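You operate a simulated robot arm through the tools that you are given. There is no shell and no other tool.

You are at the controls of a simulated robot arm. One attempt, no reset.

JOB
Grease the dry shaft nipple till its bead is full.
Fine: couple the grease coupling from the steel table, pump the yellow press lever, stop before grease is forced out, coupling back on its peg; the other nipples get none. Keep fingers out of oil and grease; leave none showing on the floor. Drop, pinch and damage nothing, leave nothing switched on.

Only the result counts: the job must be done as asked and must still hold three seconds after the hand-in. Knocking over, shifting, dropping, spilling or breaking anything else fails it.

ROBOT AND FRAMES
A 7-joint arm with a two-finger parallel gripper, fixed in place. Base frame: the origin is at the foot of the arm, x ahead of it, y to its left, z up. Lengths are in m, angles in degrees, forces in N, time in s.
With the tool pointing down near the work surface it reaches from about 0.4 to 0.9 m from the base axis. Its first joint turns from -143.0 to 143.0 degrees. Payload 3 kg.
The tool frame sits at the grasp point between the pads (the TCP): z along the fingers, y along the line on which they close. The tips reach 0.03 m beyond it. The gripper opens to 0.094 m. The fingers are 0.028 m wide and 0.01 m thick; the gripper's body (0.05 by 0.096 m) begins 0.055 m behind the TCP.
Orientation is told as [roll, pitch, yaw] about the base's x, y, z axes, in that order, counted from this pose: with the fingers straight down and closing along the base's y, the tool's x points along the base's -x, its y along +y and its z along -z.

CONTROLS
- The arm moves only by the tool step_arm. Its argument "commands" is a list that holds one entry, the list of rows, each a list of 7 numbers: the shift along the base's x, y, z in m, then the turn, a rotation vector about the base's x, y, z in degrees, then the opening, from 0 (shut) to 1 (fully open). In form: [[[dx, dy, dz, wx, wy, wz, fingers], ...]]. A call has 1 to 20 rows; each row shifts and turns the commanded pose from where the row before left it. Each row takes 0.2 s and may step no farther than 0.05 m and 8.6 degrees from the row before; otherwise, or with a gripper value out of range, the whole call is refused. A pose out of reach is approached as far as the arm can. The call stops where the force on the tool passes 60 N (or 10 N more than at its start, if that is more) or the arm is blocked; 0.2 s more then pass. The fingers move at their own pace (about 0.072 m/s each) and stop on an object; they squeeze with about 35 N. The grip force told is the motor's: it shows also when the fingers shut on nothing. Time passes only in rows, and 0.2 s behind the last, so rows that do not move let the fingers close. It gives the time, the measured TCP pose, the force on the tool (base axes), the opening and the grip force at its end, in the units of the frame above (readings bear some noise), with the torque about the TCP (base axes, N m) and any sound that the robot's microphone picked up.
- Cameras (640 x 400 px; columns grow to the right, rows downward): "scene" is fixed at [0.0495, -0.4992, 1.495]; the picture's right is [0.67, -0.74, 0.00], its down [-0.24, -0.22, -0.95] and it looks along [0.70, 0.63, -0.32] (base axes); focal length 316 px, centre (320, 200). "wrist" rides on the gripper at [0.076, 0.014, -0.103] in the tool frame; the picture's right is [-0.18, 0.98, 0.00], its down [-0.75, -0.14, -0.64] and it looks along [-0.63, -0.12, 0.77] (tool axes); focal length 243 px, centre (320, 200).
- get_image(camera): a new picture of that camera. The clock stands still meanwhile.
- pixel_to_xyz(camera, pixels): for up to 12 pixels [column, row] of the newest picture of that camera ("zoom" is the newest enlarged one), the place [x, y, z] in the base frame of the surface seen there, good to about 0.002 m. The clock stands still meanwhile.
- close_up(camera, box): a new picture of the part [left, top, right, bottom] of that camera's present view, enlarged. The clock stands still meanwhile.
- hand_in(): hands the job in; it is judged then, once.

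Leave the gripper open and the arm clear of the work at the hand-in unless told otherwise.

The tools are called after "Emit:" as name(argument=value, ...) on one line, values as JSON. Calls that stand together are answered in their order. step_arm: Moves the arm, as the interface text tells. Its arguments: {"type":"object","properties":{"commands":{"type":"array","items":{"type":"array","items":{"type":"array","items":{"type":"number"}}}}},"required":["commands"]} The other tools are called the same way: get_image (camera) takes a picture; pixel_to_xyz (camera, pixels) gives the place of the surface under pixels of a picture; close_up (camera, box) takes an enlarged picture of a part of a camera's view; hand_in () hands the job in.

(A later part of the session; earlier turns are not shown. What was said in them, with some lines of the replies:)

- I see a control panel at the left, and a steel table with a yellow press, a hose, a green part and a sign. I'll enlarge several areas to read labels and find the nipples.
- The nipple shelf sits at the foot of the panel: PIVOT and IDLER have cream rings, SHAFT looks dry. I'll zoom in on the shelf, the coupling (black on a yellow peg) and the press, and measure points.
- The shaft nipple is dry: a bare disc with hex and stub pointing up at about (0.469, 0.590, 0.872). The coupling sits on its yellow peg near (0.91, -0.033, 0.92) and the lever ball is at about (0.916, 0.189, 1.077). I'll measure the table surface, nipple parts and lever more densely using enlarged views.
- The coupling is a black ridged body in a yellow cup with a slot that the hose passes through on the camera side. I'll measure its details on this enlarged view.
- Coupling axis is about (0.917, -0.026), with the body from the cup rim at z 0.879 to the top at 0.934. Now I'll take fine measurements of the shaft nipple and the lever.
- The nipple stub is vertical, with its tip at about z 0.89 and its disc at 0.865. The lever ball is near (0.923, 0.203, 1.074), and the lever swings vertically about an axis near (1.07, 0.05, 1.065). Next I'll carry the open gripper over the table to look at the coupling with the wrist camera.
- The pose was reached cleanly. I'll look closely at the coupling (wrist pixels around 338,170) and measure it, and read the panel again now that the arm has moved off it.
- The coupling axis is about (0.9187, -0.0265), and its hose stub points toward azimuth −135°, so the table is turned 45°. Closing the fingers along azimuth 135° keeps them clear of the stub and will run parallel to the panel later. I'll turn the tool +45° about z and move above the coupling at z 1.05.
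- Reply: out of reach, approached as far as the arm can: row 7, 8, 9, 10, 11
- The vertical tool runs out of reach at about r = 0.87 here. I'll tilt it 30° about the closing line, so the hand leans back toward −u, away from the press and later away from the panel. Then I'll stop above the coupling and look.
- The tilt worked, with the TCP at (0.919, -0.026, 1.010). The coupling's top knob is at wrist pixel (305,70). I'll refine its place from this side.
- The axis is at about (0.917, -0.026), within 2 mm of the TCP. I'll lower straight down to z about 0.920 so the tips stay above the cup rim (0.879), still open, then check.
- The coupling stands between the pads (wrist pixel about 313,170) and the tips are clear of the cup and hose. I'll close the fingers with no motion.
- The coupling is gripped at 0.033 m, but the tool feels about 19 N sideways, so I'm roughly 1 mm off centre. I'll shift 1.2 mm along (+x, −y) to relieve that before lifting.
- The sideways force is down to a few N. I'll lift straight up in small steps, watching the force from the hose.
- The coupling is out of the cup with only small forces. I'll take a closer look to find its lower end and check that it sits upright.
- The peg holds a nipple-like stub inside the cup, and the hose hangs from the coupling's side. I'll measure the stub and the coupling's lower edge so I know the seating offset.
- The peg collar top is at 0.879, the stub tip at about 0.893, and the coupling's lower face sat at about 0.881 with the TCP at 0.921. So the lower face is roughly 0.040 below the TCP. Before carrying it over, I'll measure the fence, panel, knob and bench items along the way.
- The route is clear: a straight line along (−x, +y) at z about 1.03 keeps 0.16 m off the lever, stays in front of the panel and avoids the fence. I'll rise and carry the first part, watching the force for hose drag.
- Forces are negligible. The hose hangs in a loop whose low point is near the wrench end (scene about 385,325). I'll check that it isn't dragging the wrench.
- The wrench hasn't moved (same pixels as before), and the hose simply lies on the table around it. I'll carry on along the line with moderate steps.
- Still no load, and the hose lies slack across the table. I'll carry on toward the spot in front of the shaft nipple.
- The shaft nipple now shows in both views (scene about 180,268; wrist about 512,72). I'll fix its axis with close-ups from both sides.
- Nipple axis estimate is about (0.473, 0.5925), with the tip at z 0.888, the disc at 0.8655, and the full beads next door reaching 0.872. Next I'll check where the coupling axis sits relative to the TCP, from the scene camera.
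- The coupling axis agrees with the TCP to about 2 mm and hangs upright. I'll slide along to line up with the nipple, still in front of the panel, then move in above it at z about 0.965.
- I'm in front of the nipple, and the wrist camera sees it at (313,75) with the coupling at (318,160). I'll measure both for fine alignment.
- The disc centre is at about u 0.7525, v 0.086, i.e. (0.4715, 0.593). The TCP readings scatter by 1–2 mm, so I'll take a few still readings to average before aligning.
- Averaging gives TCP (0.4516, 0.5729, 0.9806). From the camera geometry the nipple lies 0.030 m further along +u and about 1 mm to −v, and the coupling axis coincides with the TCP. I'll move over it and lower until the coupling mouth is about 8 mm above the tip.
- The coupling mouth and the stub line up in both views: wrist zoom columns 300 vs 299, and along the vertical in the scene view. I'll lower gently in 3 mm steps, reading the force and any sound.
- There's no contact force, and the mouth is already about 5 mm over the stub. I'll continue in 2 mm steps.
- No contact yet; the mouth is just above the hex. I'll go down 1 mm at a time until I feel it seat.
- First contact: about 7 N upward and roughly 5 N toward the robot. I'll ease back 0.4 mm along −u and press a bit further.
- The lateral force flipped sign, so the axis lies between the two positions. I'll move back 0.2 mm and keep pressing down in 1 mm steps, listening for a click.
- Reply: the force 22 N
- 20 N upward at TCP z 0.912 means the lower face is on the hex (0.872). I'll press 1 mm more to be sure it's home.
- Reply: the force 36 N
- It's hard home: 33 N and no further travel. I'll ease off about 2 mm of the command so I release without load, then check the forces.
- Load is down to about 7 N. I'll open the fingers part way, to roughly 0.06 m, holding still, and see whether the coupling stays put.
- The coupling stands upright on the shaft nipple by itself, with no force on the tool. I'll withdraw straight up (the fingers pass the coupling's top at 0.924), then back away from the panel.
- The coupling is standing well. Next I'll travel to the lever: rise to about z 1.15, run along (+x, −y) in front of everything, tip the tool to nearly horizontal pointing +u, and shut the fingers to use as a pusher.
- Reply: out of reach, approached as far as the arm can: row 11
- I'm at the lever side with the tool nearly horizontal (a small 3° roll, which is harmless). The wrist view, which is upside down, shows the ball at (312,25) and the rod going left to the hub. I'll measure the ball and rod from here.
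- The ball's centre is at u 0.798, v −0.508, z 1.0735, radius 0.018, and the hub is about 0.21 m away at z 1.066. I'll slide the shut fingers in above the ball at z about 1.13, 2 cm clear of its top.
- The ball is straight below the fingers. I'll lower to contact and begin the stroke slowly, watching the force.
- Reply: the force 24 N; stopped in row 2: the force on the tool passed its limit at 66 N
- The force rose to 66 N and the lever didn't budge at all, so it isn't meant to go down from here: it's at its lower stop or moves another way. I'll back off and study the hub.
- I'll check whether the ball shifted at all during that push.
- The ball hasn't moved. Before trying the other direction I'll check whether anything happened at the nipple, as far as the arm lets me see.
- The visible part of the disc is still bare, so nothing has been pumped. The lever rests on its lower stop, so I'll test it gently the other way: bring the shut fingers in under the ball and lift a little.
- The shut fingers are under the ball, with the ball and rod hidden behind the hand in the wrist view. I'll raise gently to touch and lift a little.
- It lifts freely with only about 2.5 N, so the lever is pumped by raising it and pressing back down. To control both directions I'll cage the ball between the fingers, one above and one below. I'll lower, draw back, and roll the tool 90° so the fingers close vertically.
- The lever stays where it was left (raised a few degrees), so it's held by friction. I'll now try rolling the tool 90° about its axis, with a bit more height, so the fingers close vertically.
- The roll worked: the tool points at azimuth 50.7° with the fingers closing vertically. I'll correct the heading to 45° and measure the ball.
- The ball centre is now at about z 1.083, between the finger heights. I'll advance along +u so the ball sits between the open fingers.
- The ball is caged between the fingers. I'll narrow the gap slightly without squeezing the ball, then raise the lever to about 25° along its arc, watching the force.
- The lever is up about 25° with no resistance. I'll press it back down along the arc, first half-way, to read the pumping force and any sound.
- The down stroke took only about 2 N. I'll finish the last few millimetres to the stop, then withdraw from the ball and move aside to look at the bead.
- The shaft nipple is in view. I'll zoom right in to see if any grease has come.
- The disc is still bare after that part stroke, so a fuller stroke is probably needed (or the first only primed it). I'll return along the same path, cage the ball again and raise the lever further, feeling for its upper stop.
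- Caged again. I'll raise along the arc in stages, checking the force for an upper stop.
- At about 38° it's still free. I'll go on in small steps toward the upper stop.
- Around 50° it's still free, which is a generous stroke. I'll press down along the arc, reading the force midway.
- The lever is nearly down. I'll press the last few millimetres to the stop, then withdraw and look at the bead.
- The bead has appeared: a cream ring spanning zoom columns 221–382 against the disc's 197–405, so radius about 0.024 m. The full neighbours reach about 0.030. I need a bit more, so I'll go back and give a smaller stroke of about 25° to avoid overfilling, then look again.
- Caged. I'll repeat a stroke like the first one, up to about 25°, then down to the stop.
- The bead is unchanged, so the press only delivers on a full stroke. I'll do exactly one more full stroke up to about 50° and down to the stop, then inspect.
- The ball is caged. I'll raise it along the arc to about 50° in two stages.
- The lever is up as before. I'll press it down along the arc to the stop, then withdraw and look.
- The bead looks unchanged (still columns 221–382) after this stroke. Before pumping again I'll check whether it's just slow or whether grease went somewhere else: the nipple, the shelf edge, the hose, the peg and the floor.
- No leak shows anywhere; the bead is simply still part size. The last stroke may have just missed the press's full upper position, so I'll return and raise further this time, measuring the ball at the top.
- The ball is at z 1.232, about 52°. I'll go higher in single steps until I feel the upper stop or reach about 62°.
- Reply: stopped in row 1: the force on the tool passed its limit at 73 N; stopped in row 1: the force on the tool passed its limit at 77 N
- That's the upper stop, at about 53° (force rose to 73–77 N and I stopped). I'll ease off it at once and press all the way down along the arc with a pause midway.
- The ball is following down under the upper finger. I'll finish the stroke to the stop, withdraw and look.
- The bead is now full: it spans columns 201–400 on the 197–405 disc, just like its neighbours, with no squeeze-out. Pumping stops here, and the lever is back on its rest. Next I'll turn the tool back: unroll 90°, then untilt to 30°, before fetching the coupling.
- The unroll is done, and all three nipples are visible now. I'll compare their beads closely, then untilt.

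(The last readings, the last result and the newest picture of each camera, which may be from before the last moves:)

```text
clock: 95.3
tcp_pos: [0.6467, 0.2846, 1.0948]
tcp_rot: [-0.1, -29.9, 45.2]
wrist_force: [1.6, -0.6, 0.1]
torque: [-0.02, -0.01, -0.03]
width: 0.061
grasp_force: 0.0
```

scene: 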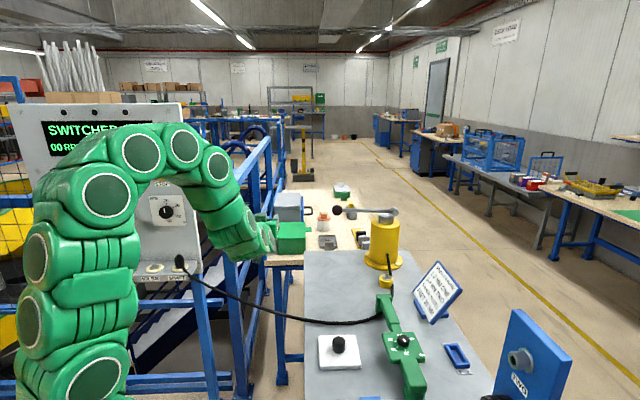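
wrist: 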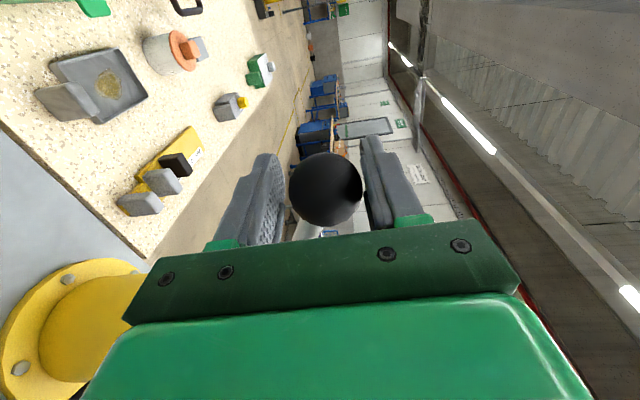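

The shaft bead matches the idler bead (height 0.8726 vs 0.8726, same coverage), and the neighbours are untouched. The tool is back at 30° tilt. I'll move in front of the shaft nipple, then in over the coupling at a safe height.

Emit:
step_arm(commands=[[[-0.0325, 0.0275, -0.0075, 0, 0, 0, 0.65], [-0.0325, 0.0275, -0.0075, 0, 0, 0, 0.65], [-0.0325, 0.0275, -0.0075, 0, 0, 0, 0.65], [-0.0325, 0.0275, -0.0075, 0, 0, 0, 0.65], [-0.0325, 0.0275, -0.0075, 0, 0, 0, 0.65], [-0.0325, 0.0275, -0.0075, 0, 0, 0, 0.65], [-0.0325, 0.0275, -0.0075, 0, 0, 0, 0.65], [-0.0325, 0.0275, -0.0075, 0, 0, 0, 0.65]]])

Emit:
step_arm(commands=[[[0.029, 0.029, 0, 0, 0, 0, 0.65], [0.029, 0.029, 0, 0, 0, 0, 0.65], [0.029, 0.029, 0, 0, 0, 0, 0.65]]])

Emit:
get_image(camera="wrist")

Emit:
close_up(camera="scene", box=[140, 210, 220, 290])

```text
clock: 97.1
tcp_pos: [0.3871, 0.505, 1.0364]
tcp_rot: [-0.3, -30.1, 45.0]
wrist_force: [0.5, -0.3, -0.1]
torque: [0.02, 0.0, 0.0]
width: 0.061
grasp_force: 0.0
```

```text
clock: 97.9
tcp_pos: [0.4766, 0.5908, 1.0373]
tcp_rot: [-0.2, -30.0, 44.9]
wrist_force: [0.1, -0.4, -0.1]
torque: [0.05, -0.01, 0.02]
width: 0.0609
grasp_force: 0.0
```

```text
taken
```

wrist: 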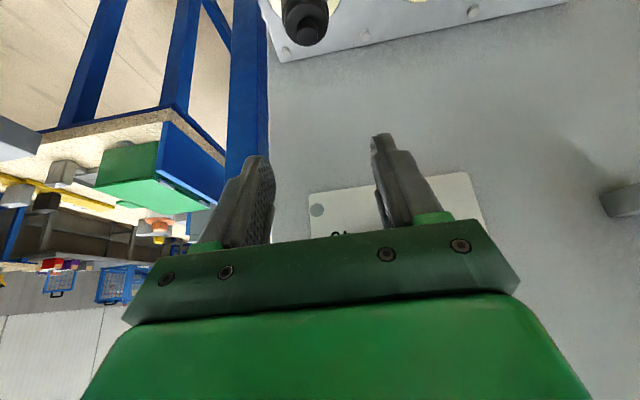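

```text
5.00 times, centred on (180, 250) of scene
```

zoom: 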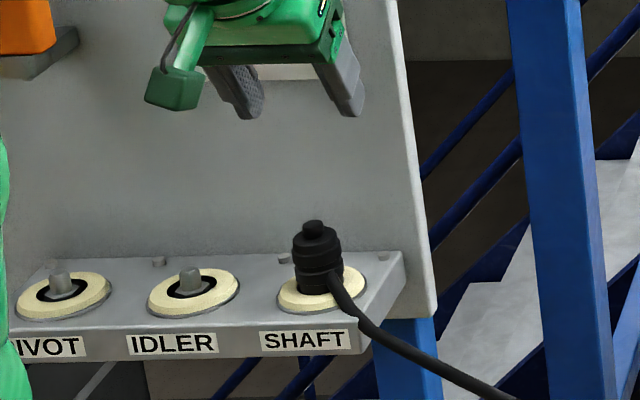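

I'm above the coupling at z 1.037. I'll check the alignment on its knob before going down.

Emit:
close_up(camera="wrist", box=[260, 0, 360, 60])

Emit:
pixel_to_xyz(camera="wrist", pixels=[[307, 33], [307, 38], [300, 33], [314, 33], [307, 25], [285, 15], [328, 15]])

Emit:
step_arm(commands=[[[0, 0, 0, 0, 0, 0, 0.65]]])

Emit:
step_arm(commands=[[[0, 0, 0, 0, 0, 0, 0.65]]])

```text
6.40 times, centred on (310, 30) of wrist
```

zoom: 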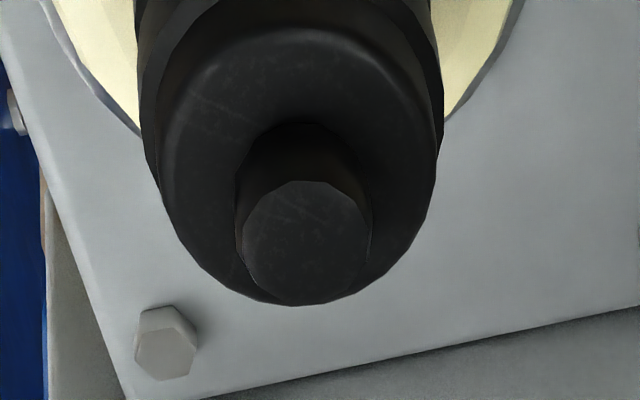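

```text
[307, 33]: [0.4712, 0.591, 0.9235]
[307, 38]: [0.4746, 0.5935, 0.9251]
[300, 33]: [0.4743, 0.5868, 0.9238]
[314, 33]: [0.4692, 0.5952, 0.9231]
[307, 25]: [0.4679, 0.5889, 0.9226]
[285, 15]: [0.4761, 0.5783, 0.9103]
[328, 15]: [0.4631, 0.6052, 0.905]
```

```text
clock: 98.3
tcp_pos: [0.4762, 0.5911, 1.0365]
tcp_rot: [-0.2, -30.1, 45.1]
wrist_force: [-0.3, 0.6, 1.0]
torque: [0.01, 0.0, 0.01]
width: 0.0613
grasp_force: 0.0
```

```text
clock: 98.7
tcp_pos: [0.4756, 0.5919, 1.036]
tcp_rot: [-0.1, -30.1, 45.0]
wrist_force: [-0.8, -1.1, -0.2]
torque: [0.0, -0.02, 0.03]
width: 0.0612
grasp_force: 0.0
```

The coupling axis lies about 2 mm toward +v and 1.3 mm toward −u from my TCP, and both the readings and the picture agree. I'll correct that and descend to z about 0.917, keeping the tips about 11 mm above the bead.

Emit:
step_arm(commands=[[[-0.0024, 0.0004, -0.015, 0, 0, 0, 0.65], [0, 0, -0.02, 0, 0, 0, 0.65], [0, 0, -0.02, 0, 0, 0, 0.65], [0, 0, -0.02, 0, 0, 0, 0.65], [0, 0, -0.015, 0, 0, 0, 0.65]]])

Emit:
get_image(camera="wrist")

Emit:
close_up(camera="scene", box=[150, 225, 214, 285])

```text
clock: 99.9
tcp_pos: [0.4728, 0.5918, 0.9454]
tcp_rot: [-0.4, -30.1, 45.0]
wrist_force: [0.3, -0.5, 0.3]
torque: [-0.01, -0.03, -0.01]
width: 0.0609
grasp_force: 0.1
```

```text
taken
```

wrist: 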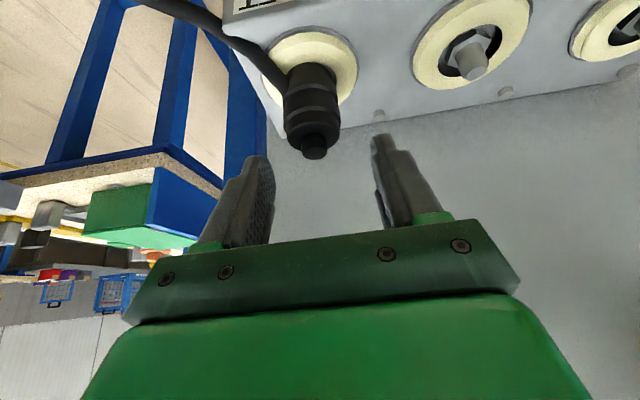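

```text
6.67 times, centred on (182, 255) of scene
```

zoom: 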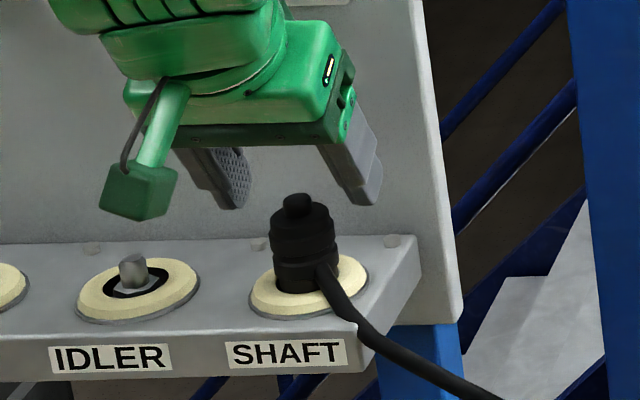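

Well centred (knob at wrist 315,153). I'll lower the last 28 mm to z 0.917.

Emit:
step_arm(commands=[[[0.0004, -0.0004, -0.012, 0, 0, 0, 0.65], [0, 0, -0.01, 0, 0, 0, 0.65], [0, 0, -0.006, 0, 0, 0, 0.65]]])

Emit:
get_image(camera="wrist")

Emit:
close_up(camera="scene", box=[150, 225, 214, 285])

```text
clock: 100.7
tcp_pos: [0.4745, 0.5916, 0.9163]
tcp_rot: [-0.2, -30.1, 45.1]
wrist_force: [0.3, 0.9, 0.0]
torque: [0.0, 0.02, -0.02]
width: 0.0611
grasp_force: 0.0
```

```text
taken
```

wrist: 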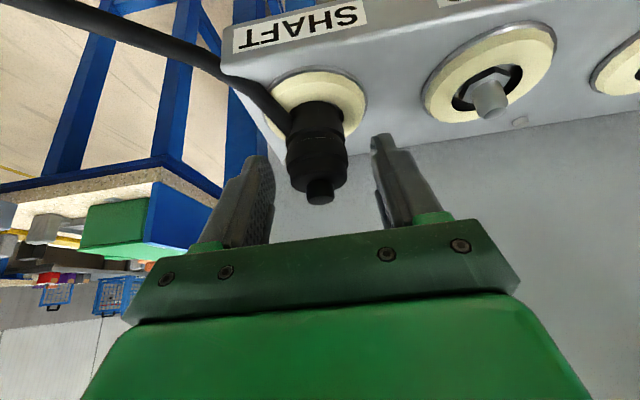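

```text
6.67 times, centred on (182, 255) of scene
```

zoom: 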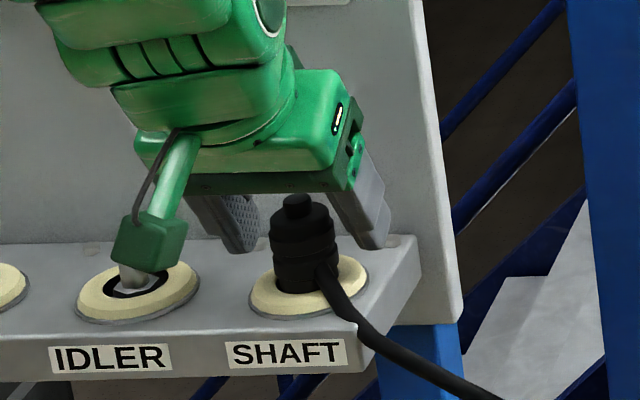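

The fingers straddle the coupling's body and their tips are clear above the bead. I'll close them now.

Emit:
step_arm(commands=[[[0, 0, 0, 0, 0, 0, 0.4], [0, 0, 0, 0, 0, 0, 0.2], [0, 0, 0, 0, 0, 0, 0], [0, 0, 0, 0, 0, 0, 0]]])

Emit:
get_image(camera="wrist")

```text
clock: 101.7
tcp_pos: [0.4741, 0.5915, 0.9176]
tcp_rot: [-0.2, -30.1, 45.1]
wrist_force: [1.4, 0.2, -0.9]
torque: [0.0, -0.07, 0.02]
width: 0.0328
grasp_force: 35.0
```

```text
taken
```

wrist: 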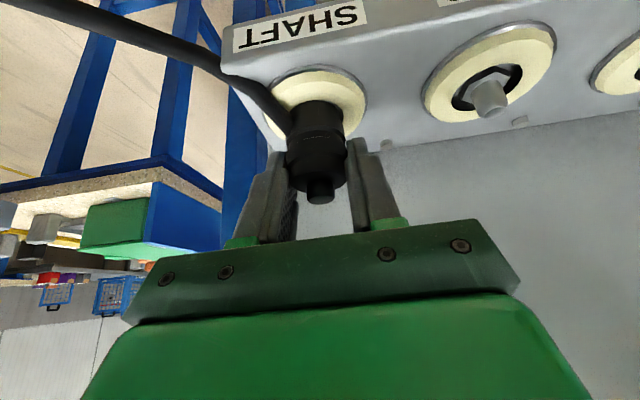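

Gripped at 0.033 m with almost no side load. I'll lift straight up slowly, off the nipple.

Emit:
step_arm(commands=[[[0, 0, 0.004, 0, 0, 0, 0], [0, 0, 0.005, 0, 0, 0, 0], [0, 0, 0.006, 0, 0, 0, 0], [0, 0, 0.01, 0, 0, 0, 0]]])

Emit:
step_arm(commands=[[[0, 0, 0.015, 0, 0, 0, 0], [0, 0, 0.02, 0, 0, 0, 0], [0, 0, 0.02, 0, 0, 0, 0], [0, 0, 0.02, 0, 0, 0, 0]]])

Emit:
close_up(camera="scene", box=[130, 200, 226, 290])

Emit:
get_image(camera="wrist")

```text
clock: 102.7
tcp_pos: [0.4727, 0.5916, 0.9434]
tcp_rot: [-0.2, -30.1, 45.1]
wrist_force: [-0.1, -0.1, -1.0]
torque: [0.01, 0.0, 0.01]
width: 0.0327
grasp_force: 34.8
```

```text
clock: 103.7
tcp_pos: [0.4735, 0.5918, 1.0174]
tcp_rot: [-0.3, -30.0, 45.1]
wrist_force: [-0.3, -0.3, -0.4]
torque: [-0.01, -0.02, 0.02]
width: 0.0328
grasp_force: 34.5
```

```text
4.44 times, centred on (178, 245) of scene
```

zoom: 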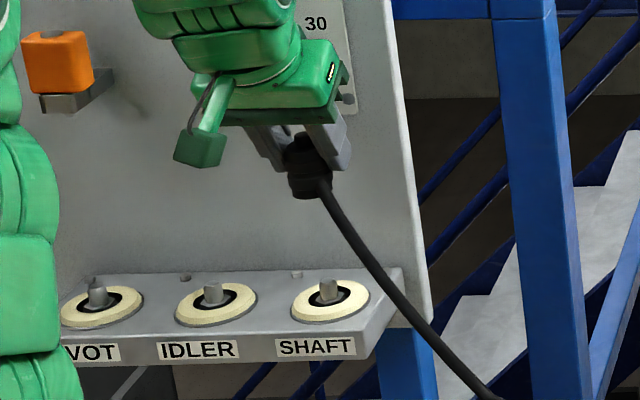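

```text
taken
```

wrist: 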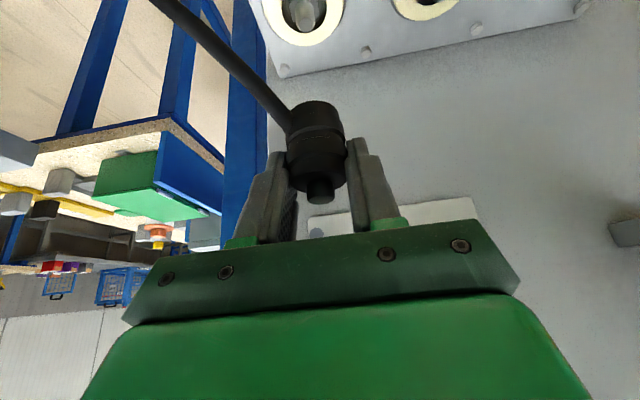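

All three nipples carry equal full beads and the coupling came off cleanly. I'll back away from the panel and carry it back along the same line toward the peg.

Emit:
step_arm(commands=[[[-0.029, -0.029, 0.008, 0, 0, 0, 0], [-0.029, -0.029, 0.008, 0, 0, 0, 0], [-0.0288, -0.0288, 0.008, 0, 0, 0, 0], [0.028, -0.028, 0, 0, 0, 0, 0], [0.03, -0.03, 0, 0, 0, 0, 0], [0.03, -0.03, 0, 0, 0, 0, 0], [0.03, -0.03, 0, 0, 0, 0, 0], [0.03, -0.03, 0, 0, 0, 0, 0], [0.03, -0.03, 0, 0, 0, 0, 0], [0.03, -0.03, 0, 0, 0, 0, 0], [0.03, -0.03, 0, 0, 0, 0, 0]]])

Emit:
step_arm(commands=[[[0.03, -0.03, 0, 0, 0, 0, 0], [0.03, -0.03, 0, 0, 0, 0, 0], [0.03, -0.03, 0, 0, 0, 0, 0], [0.03, -0.03, 0, 0, 0, 0, 0], [0.03, -0.03, 0, 0, 0, 0, 0], [0.03, -0.03, 0, 0, 0, 0, 0]]])

Emit:
get_image(camera="scene")

Emit:
get_image(camera="wrist")

```text
clock: 106.1
tcp_pos: [0.6254, 0.2693, 1.04]
tcp_rot: [-0.3, -30.2, 45.2]
wrist_force: [-0.2, 0.6, -0.2]
torque: [0.02, -0.05, 0.0]
width: 0.0327
grasp_force: 34.4
```

```text
clock: 107.5
tcp_pos: [0.8034, 0.0878, 1.0441]
tcp_rot: [-0.3, -30.1, 45.0]
wrist_force: [0.3, 0.1, -1.5]
torque: [-0.02, -0.03, 0.01]
width: 0.0326
grasp_force: 35.3
```

```text
taken
```

scene: 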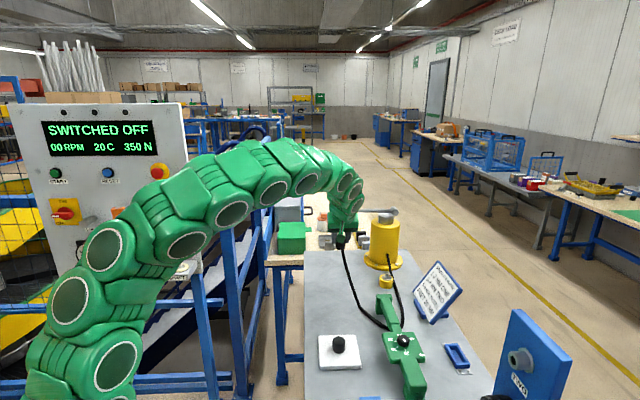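

```text
taken
```

wrist: 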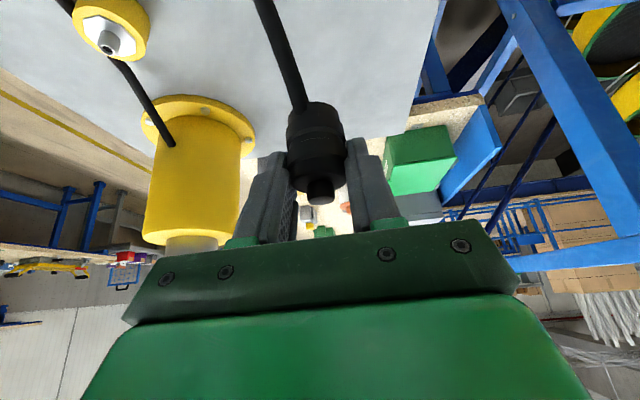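

Everything is calm. I'll go on to above the peg while easing down to z about 0.99, leaving the mouth about 5 cm above the stub.

Emit:
step_arm(commands=[[[0.0287, -0.0287, -0.01, 0, 0, 0, 0], [0.0287, -0.0287, -0.012, 0, 0, 0, 0], [0.0287, -0.0287, -0.014, 0, 0, 0, 0], [0.0287, -0.0287, -0.014, 0, 0, 0, 0]]])

Emit:
step_arm(commands=[[[0, 0, 0, 0, 0, 0, 0]]])

Emit:
step_arm(commands=[[[0, 0, 0, 0, 0, 0, 0]]])

Emit:
get_image(camera="wrist")

Emit:
close_up(camera="wrist", box=[260, 0, 380, 120])

Emit:
close_up(camera="scene", box=[360, 225, 424, 295])

```text
clock: 108.5
tcp_pos: [0.9218, -0.027, 0.9929]
tcp_rot: [-0.3, -30.2, 45.0]
wrist_force: [-0.7, -0.6, -1.2]
torque: [-0.02, -0.04, 0.0]
width: 0.0324
grasp_force: 35.3
```

```text
clock: 108.9
tcp_pos: [0.9212, -0.0284, 0.9932]
tcp_rot: [-0.4, -30.1, 45.1]
wrist_force: [-1.3, -0.7, -1.2]
torque: [0.02, 0.0, 0.02]
width: 0.0325
grasp_force: 35.3
```

```text
clock: 109.3
tcp_pos: [0.9202, -0.0274, 0.991]
tcp_rot: [-0.3, -30.1, 45.1]
wrist_force: [0.1, 0.3, -0.7]
torque: [0.0, 0.02, -0.01]
width: 0.0327
grasp_force: 34.3
```

```text
taken
```

wrist: 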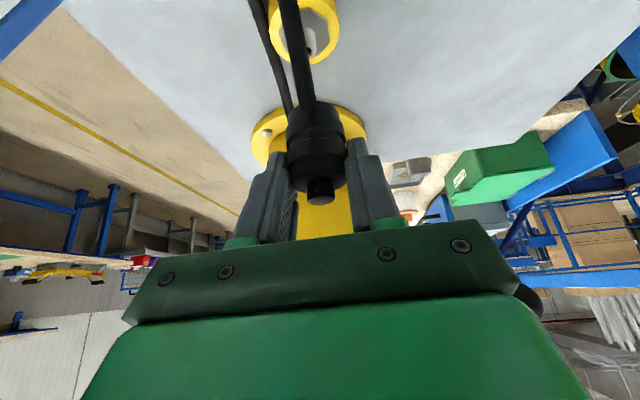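

```text
3.33 times, centred on (320, 60) of wrist
```

zoom: 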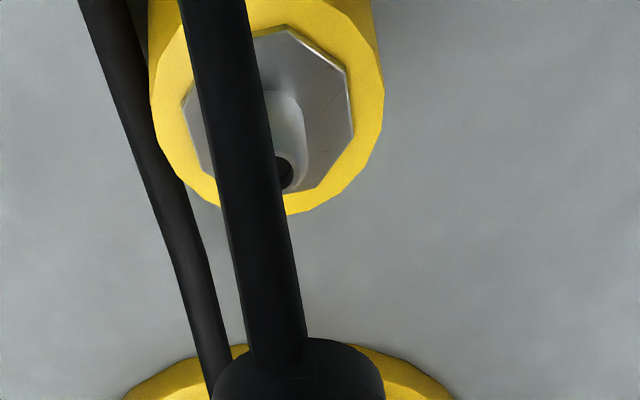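

```text
5.71 times, centred on (392, 260) of scene
```

zoom: 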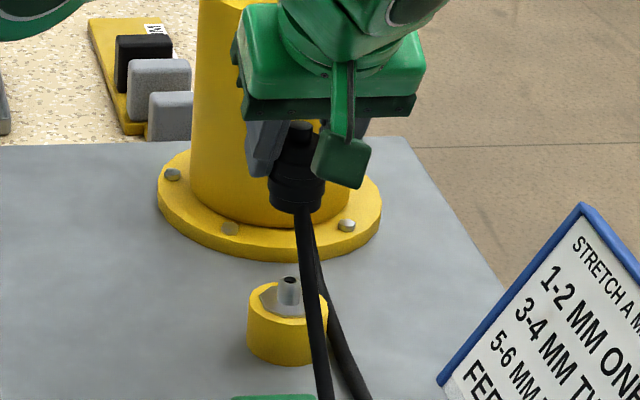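

I'm above the peg. By the readings I'm about 2 mm toward −v of where I picked it up, while the pictures suggest a smaller offset. I'll take a half correction, lower to 8–9 mm above the stub and compare again at close range.

Emit:
step_arm(commands=[[[-0.0012, 0.0002, -0.01, 0, 0, 0, 0], [0, 0, -0.015, 0, 0, 0, 0], [0, 0, -0.01, 0, 0, 0, 0], [0, 0, -0.01, 0, 0, 0, 0]]])

Emit:
step_arm(commands=[[[0, 0, 0, 0, 0, 0, 0]]])

Emit:
close_up(camera="wrist", box=[260, 20, 380, 120])

Emit:
close_up(camera="scene", box=[372, 250, 404, 290])

```text
clock: 110.3
tcp_pos: [0.9155, -0.0268, 0.9463]
tcp_rot: [-0.1, -30.1, 45.0]
wrist_force: [-0.7, 0.4, -1.4]
torque: [-0.01, 0.0, -0.01]
width: 0.0328
grasp_force: 35.8
```

```text
clock: 110.7
tcp_pos: [0.9172, -0.0267, 0.9469]
tcp_rot: [-0.2, -30.1, 45.1]
wrist_force: [0.3, -0.1, -1.1]
torque: [0.02, 0.01, 0.01]
width: 0.0327
grasp_force: 34.2
```

```text
4.00 times, centred on (320, 70) of wrist
```

zoom: 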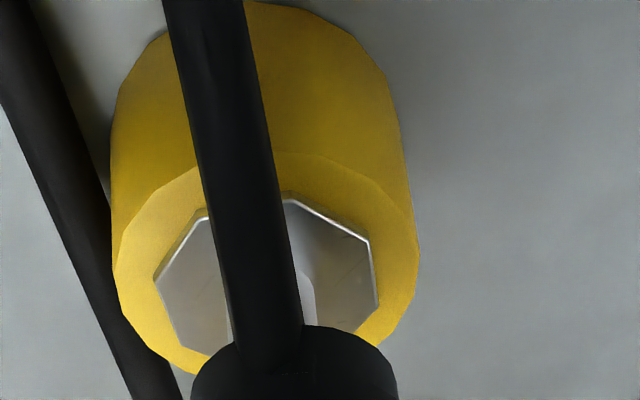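

```text
10.00 times, centred on (388, 270) of scene
```

zoom: 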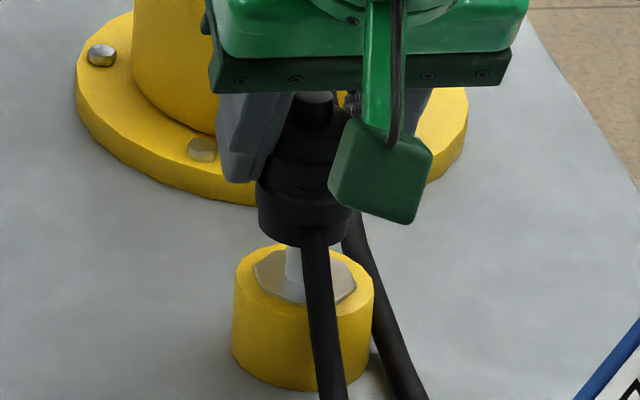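

Close range shows the peg lies about 1.6 mm toward −v and 1.5 mm toward +u of me, which matches the original pick-up point (0.9185, -0.0265). I'll correct and re-check.

Emit:
step_arm(commands=[[[0.0022, -0.0001, 0, 0, 0, 0, 0]]])

Emit:
step_arm(commands=[[[0, 0, -0.003, 0, 0, 0, 0]]])

Emit:
close_up(camera="wrist", box=[260, 20, 380, 120])

Emit:
close_up(camera="scene", box=[372, 250, 404, 290])

```text
clock: 111.1
tcp_pos: [0.9198, -0.0281, 0.9462]
tcp_rot: [-0.3, -30.1, 45.1]
wrist_force: [-0.3, 0.7, -0.8]
torque: [0.0, 0.01, -0.02]
width: 0.0327
grasp_force: 35.4
```

```text
clock: 111.5
tcp_pos: [0.9189, -0.0281, 0.9426]
tcp_rot: [-0.2, -30.1, 45.1]
wrist_force: [0.5, 0.2, 0.1]
torque: [0.04, 0.03, 0.03]
width: 0.0325
grasp_force: 35.0
```

```text
4.00 times, centred on (320, 70) of wrist
```

zoom: 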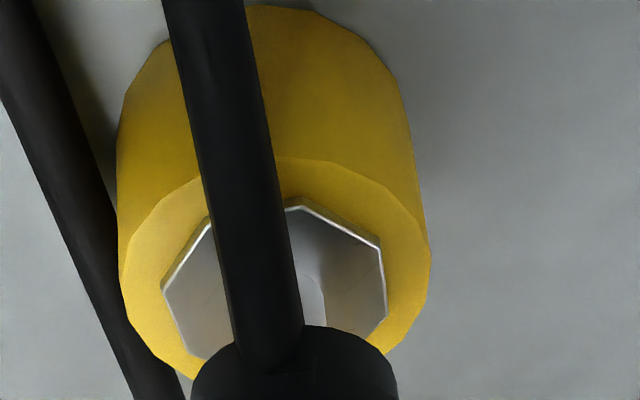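

```text
10.00 times, centred on (388, 270) of scene
```

zoom: 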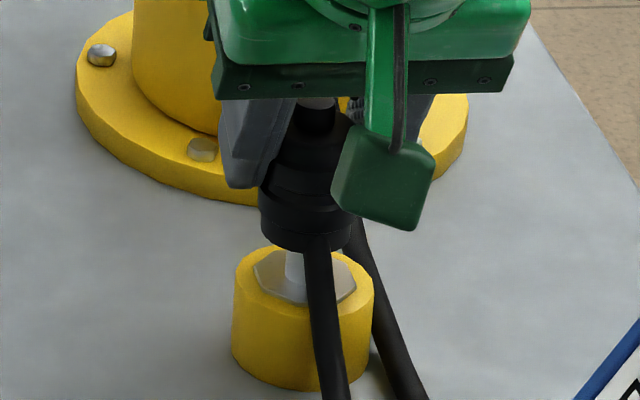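

The scene view shows the coupling in line with the peg (centres 303 vs 302.5, with the vertical slant accounted for). I'll lower in 2–3 mm steps, watching the forces.

Emit:
step_arm(commands=[[[0, 0, -0.002, 0, 0, 0, 0], [0, 0, -0.002, 0, 0, 0, 0]]])

Emit:
step_arm(commands=[[[0, 0, -0.002, 0, 0, 0, 0], [0, 0, -0.002, 0, 0, 0, 0]]])

Emit:
step_arm(commands=[[[0, 0, -0.002, 0, 0, 0, 0]]])

```text
clock: 112.1
tcp_pos: [0.9184, -0.027, 0.9388]
tcp_rot: [-0.2, -30.1, 45.1]
wrist_force: [-0.8, 0.2, -0.5]
torque: [0.01, 0.0, -0.02]
width: 0.0328
grasp_force: 35.4
```

```text
clock: 112.7
tcp_pos: [0.9196, -0.0281, 0.9355]
tcp_rot: [-0.3, -30.1, 45.1]
wrist_force: [-0.3, 0.1, -0.8]
torque: [0.0, 0.02, 0.02]
width: 0.0326
grasp_force: 34.6
```

```text
clock: 113.1
tcp_pos: [0.9187, -0.0291, 0.9335]
tcp_rot: [-0.3, -30.1, 45.1]
wrist_force: [-0.2, -0.7, -0.5]
torque: [0.01, -0.03, 0.02]
width: 0.0329
grasp_force: 34.8
```

Still free, so the mouth has gone over the stub. I'll continue.

Emit:
step_arm(commands=[[[0, 0, -0.002, 0, 0, 0, 0]]])

Emit:
step_arm(commands=[[[0, 0, -0.002, 0, 0, 0, 0]]])

Emit:
step_arm(commands=[[[0, 0, -0.001, 0, 0, 0, 0]]])

Emit:
step_arm(commands=[[[0, 0, -0.001, 0, 0, 0, 0]]])

Emit:
close_up(camera="scene", box=[372, 250, 404, 290])

```text
clock: 113.5
tcp_pos: [0.9199, -0.0288, 0.931]
tcp_rot: [-0.2, -30.1, 45.1]
wrist_force: [0.3, 0.1, -0.9]
torque: [0.02, 0.04, 0.0]
width: 0.0325
grasp_force: 34.7
```

```text
clock: 113.9
tcp_pos: [0.919, -0.0265, 0.9296]
tcp_rot: [-0.3, -30.1, 45.1]
wrist_force: [-1.3, -1.0, 1.8]
torque: [-0.05, 0.08, -0.01]
width: 0.0326
grasp_force: 35.1
```

```text
clock: 114.3
tcp_pos: [0.9191, -0.0268, 0.9283]
tcp_rot: [-0.2, -30.1, 45.1]
wrist_force: [-3.2, -1.3, 2.1]
torque: [-0.03, 0.14, -0.03]
width: 0.0325
grasp_force: 35.3
```

```text
clock: 114.7
tcp_pos: [0.9197, -0.0282, 0.9269]
tcp_rot: [-0.3, -30.1, 45.0]
wrist_force: [-2.7, -1.4, 1.7]
torque: [-0.01, 0.13, 0.01]
width: 0.0327
grasp_force: 35.4
```

```text
10.00 times, centred on (388, 270) of scene
```

zoom: 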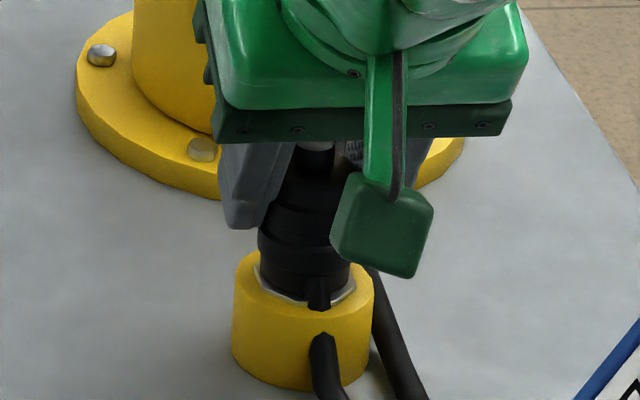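

It looks nearly home, with light contact. I'll press 1 mm at a time until it's firmly on the collar.

Emit:
step_arm(commands=[[[0, 0, -0.001, 0, 0, 0, 0]]])

Emit:
step_arm(commands=[[[0, 0, -0.001, 0, 0, 0, 0]]])

```text
clock: 115.1
tcp_pos: [0.9206, -0.0282, 0.9277]
tcp_rot: [-0.2, -30.1, 45.1]
wrist_force: [-2.8, 0.2, 4.4]
torque: [0.11, 0.1, 0.01]
width: 0.0327
grasp_force: 35.3
```

```text
clock: 115.5
tcp_pos: [0.9196, -0.0271, 0.9263]
tcp_rot: [-0.2, -30.1, 45.0]
wrist_force: [-7.4, -0.9, 17.5]
torque: [0.08, 0.24, 0.0]
width: 0.0324
grasp_force: 35.3
```

17 N means it's seated on the collar. I'll ease off 1 mm, then open the fingers without moving.

Emit:
step_arm(commands=[[[0, 0, 0.001, 0, 0, 0, 0]]])

Emit:
step_arm(commands=[[[0, 0, 0, 0, 0, 0, 0.45], [0, 0, 0, 0, 0, 0, 0.7], [0, 0, 0, 0, 0, 0, 0.7], [0, 0, 0, 0, 0, 0, 0.7]]])

Emit:
get_image(camera="wrist")

Emit:
close_up(camera="scene", box=[372, 250, 404, 290])

```text
clock: 115.9
tcp_pos: [0.9194, -0.0281, 0.9258]
tcp_rot: [-0.2, -30.0, 45.1]
wrist_force: [5.9, -1.2, 10.3]
torque: [0.08, -0.25, -0.02]
width: 0.0327
grasp_force: 35.2
```

```text
clock: 116.9
tcp_pos: [0.9191, -0.0272, 0.9263]
tcp_rot: [-0.3, -30.1, 45.1]
wrist_force: [0.2, 0.1, -0.1]
torque: [0.02, 0.01, -0.01]
width: 0.0659
grasp_force: 0.0
```

```text
taken
```

wrist: 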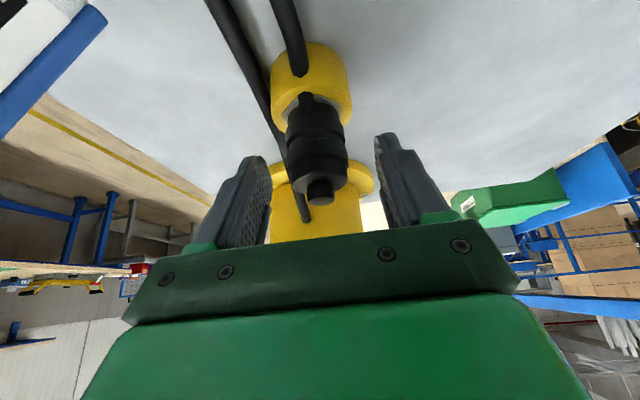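

```text
10.00 times, centred on (388, 270) of scene
```

zoom: 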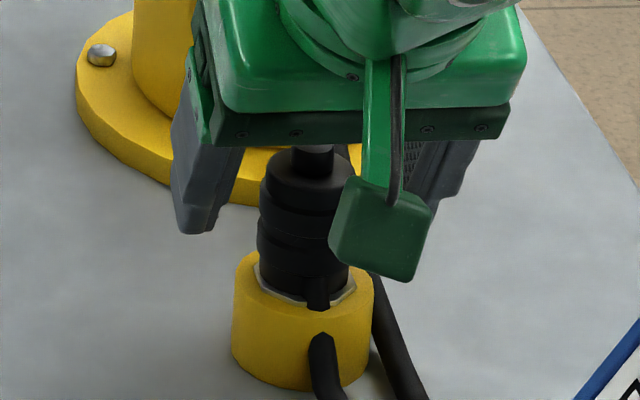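

The coupling stands on its peg and the fingers are clear. I'll rise straight up, then retreat back and up away from the work.

Emit:
step_arm(commands=[[[0, 0, 0.01, 0, 0, 0, 0.7], [0, 0, 0.015, 0, 0, 0, 0.7], [0, 0, 0.02, 0, 0, 0, 0.7], [0, 0, 0.025, 0, 0, 0, 0.7], [0, 0, 0.025, 0, 0, 0, 0.7], [-0.03, 0.005, 0.02, 0, 0, 0, 0.8], [-0.035, 0.01, 0.02, 0, 0, 0, 1], [-0.035, 0.01, 0.02, 0, 0, 0, 1], [-0.035, 0.01, 0.02, 0, 0, 0, 1], [-0.035, 0.015, 0.02, 0, 0, 0, 1], [-0.035, 0.015, 0.02, 0, 0, 0, 1], [-0.035, 0.015, 0.02, 0, 0, 0, 1], [-0.035, 0.015, 0.02, 0, 0, 0, 1], [-0.035, 0.015, 0.02, 0, 0, 0, 1], [-0.035, 0.015, 0.02, 0, 0, 0, 1], [-0.035, 0.015, 0.02, 0, 0, 0, 1]]])

Emit:
get_image(camera="scene")

Emit:
close_up(camera="scene", box=[300, 190, 492, 310])

Emit:
close_up(camera="scene", box=[370, 250, 410, 295])

```text
clock: 120.3
tcp_pos: [0.5391, 0.114, 1.244]
tcp_rot: [-0.3, -30.2, 45.2]
wrist_force: [1.2, 0.4, 0.1]
torque: [-0.03, 0.02, 0.0]
width: 0.0938
grasp_force: 0.0
```

```text
taken
```

scene: 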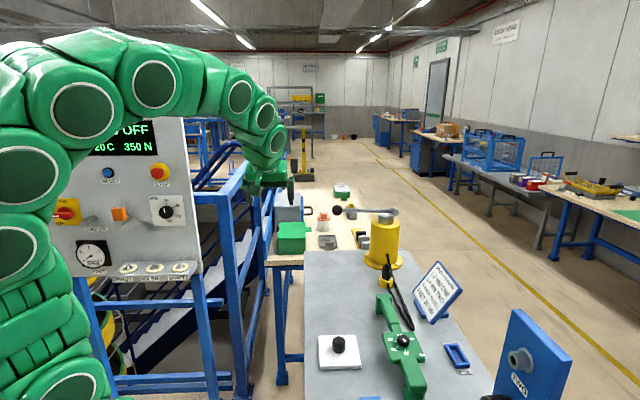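

```text
3.33 times, centred on (396, 250) of scene
```

zoom: 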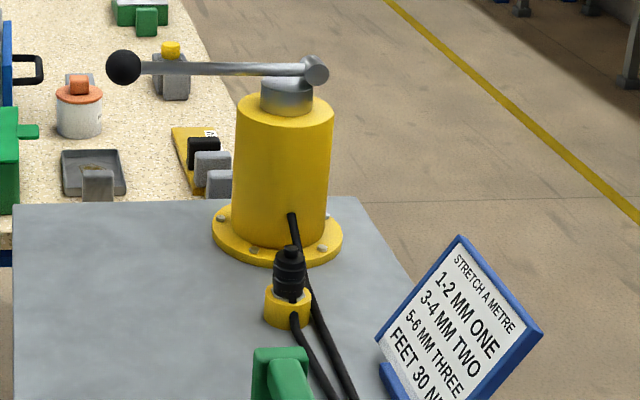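

```text
8.89 times, centred on (390, 272) of scene
```

zoom: 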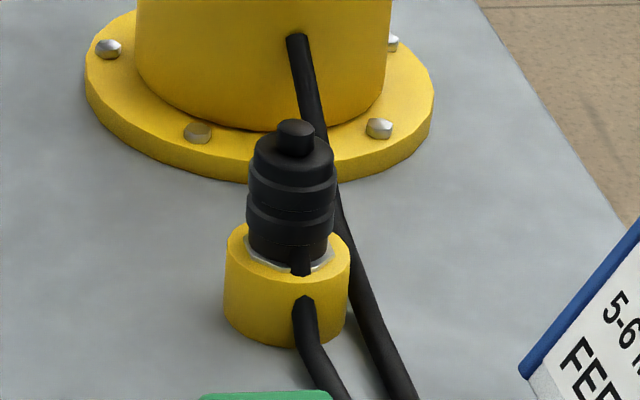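

The coupling is back exactly as at the start. For a last check I'll look at the nipples, the floor below the shelf and along the route, the table objects and the finger pads.

Emit:
close_up(camera="scene", box=[100, 240, 212, 300])

Emit:
close_up(camera="scene", box=[90, 270, 310, 400])

Emit:
get_image(camera="wrist")

Emit:
close_up(camera="scene", box=[300, 280, 492, 400])

Emit:
close_up(camera="scene", box=[240, 140, 320, 210])

```text
5.71 times, centred on (156, 270) of scene
```

zoom: 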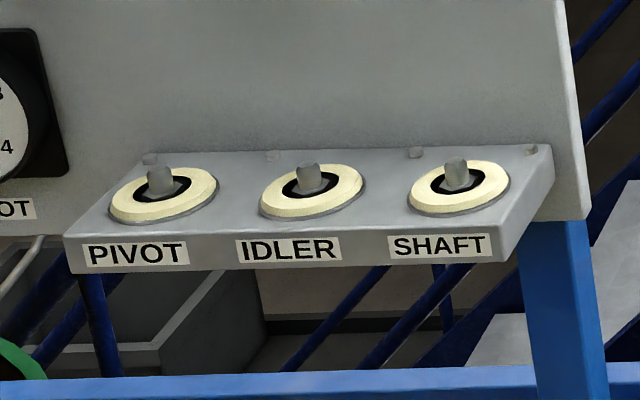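

```text
2.91 times, centred on (200, 335) of scene
```

zoom: 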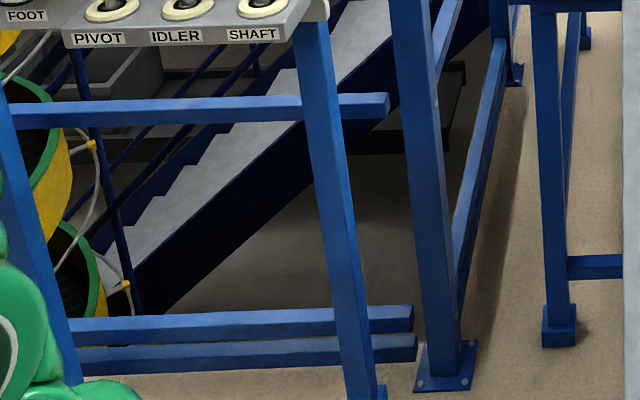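

```text
taken
```

wrist: 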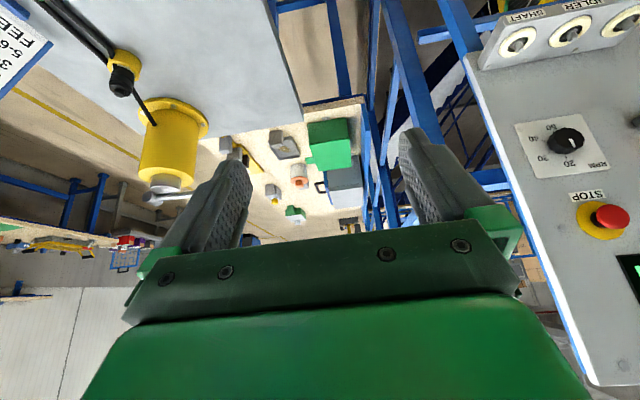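

```text
3.33 times, centred on (396, 340) of scene
```

zoom: 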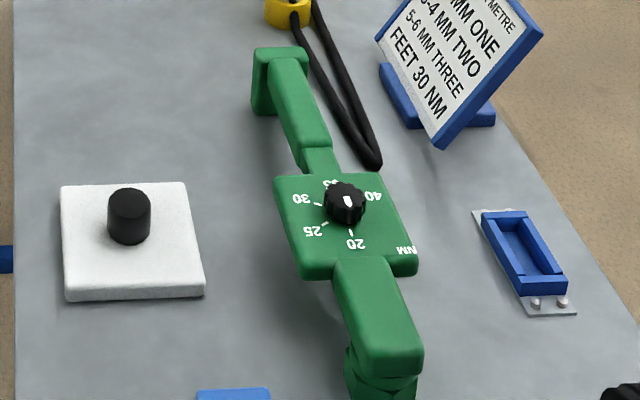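

```text
5.71 times, centred on (280, 175) of scene
```

zoom: 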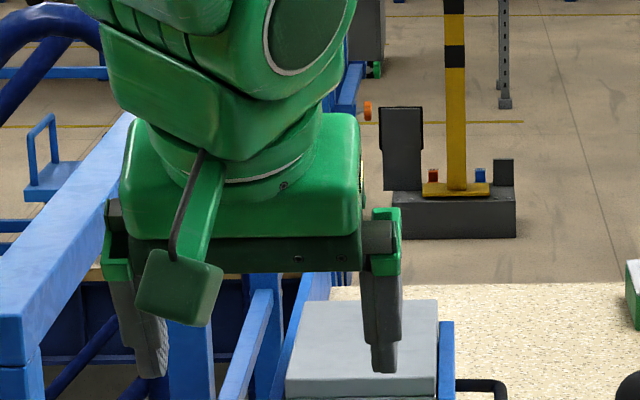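

All three beads match, nothing shows on the shelf or floor, the pads are clean, and the table objects, lever and panel are as at the start ("SWITCHED OFF"). The gripper is open and the arm is clear, so I'm handing in.

Emit:
hand_in()

```text
The job is handed in.
```

The shaft nipple is greased: its bead is full and matches the idler and pivot beads. The job is handed in; I haven't seen a verdict.

- **Pumping:** The lever only delivered grease when raised nearly to its upper stop and pressed fully down. The bead grew on two of five strokes, and I stopped once it matched its neighbours. I saw no grease forced out.
- **Other nipples:** Pivot and idler looked the same as at the start.
- **Coupling:** It is back on its peg, and the hose lies as it did before. The wrench and other table items looked unmoved.
- **Lever forces:** I hit the force limit three times on the lever. One push was against its lower stop (66 N), before I knew it had to be raised first. The other two were against its upper stop (73 and 77 N). It still moved normally and is back at rest.
- **Cleanliness and power:** I saw no grease on the fingers, shelf or floor. The panel read "SWITCHED OFF" before and during the work, and I touched no control on it. The gripper is open and the arm is clear.
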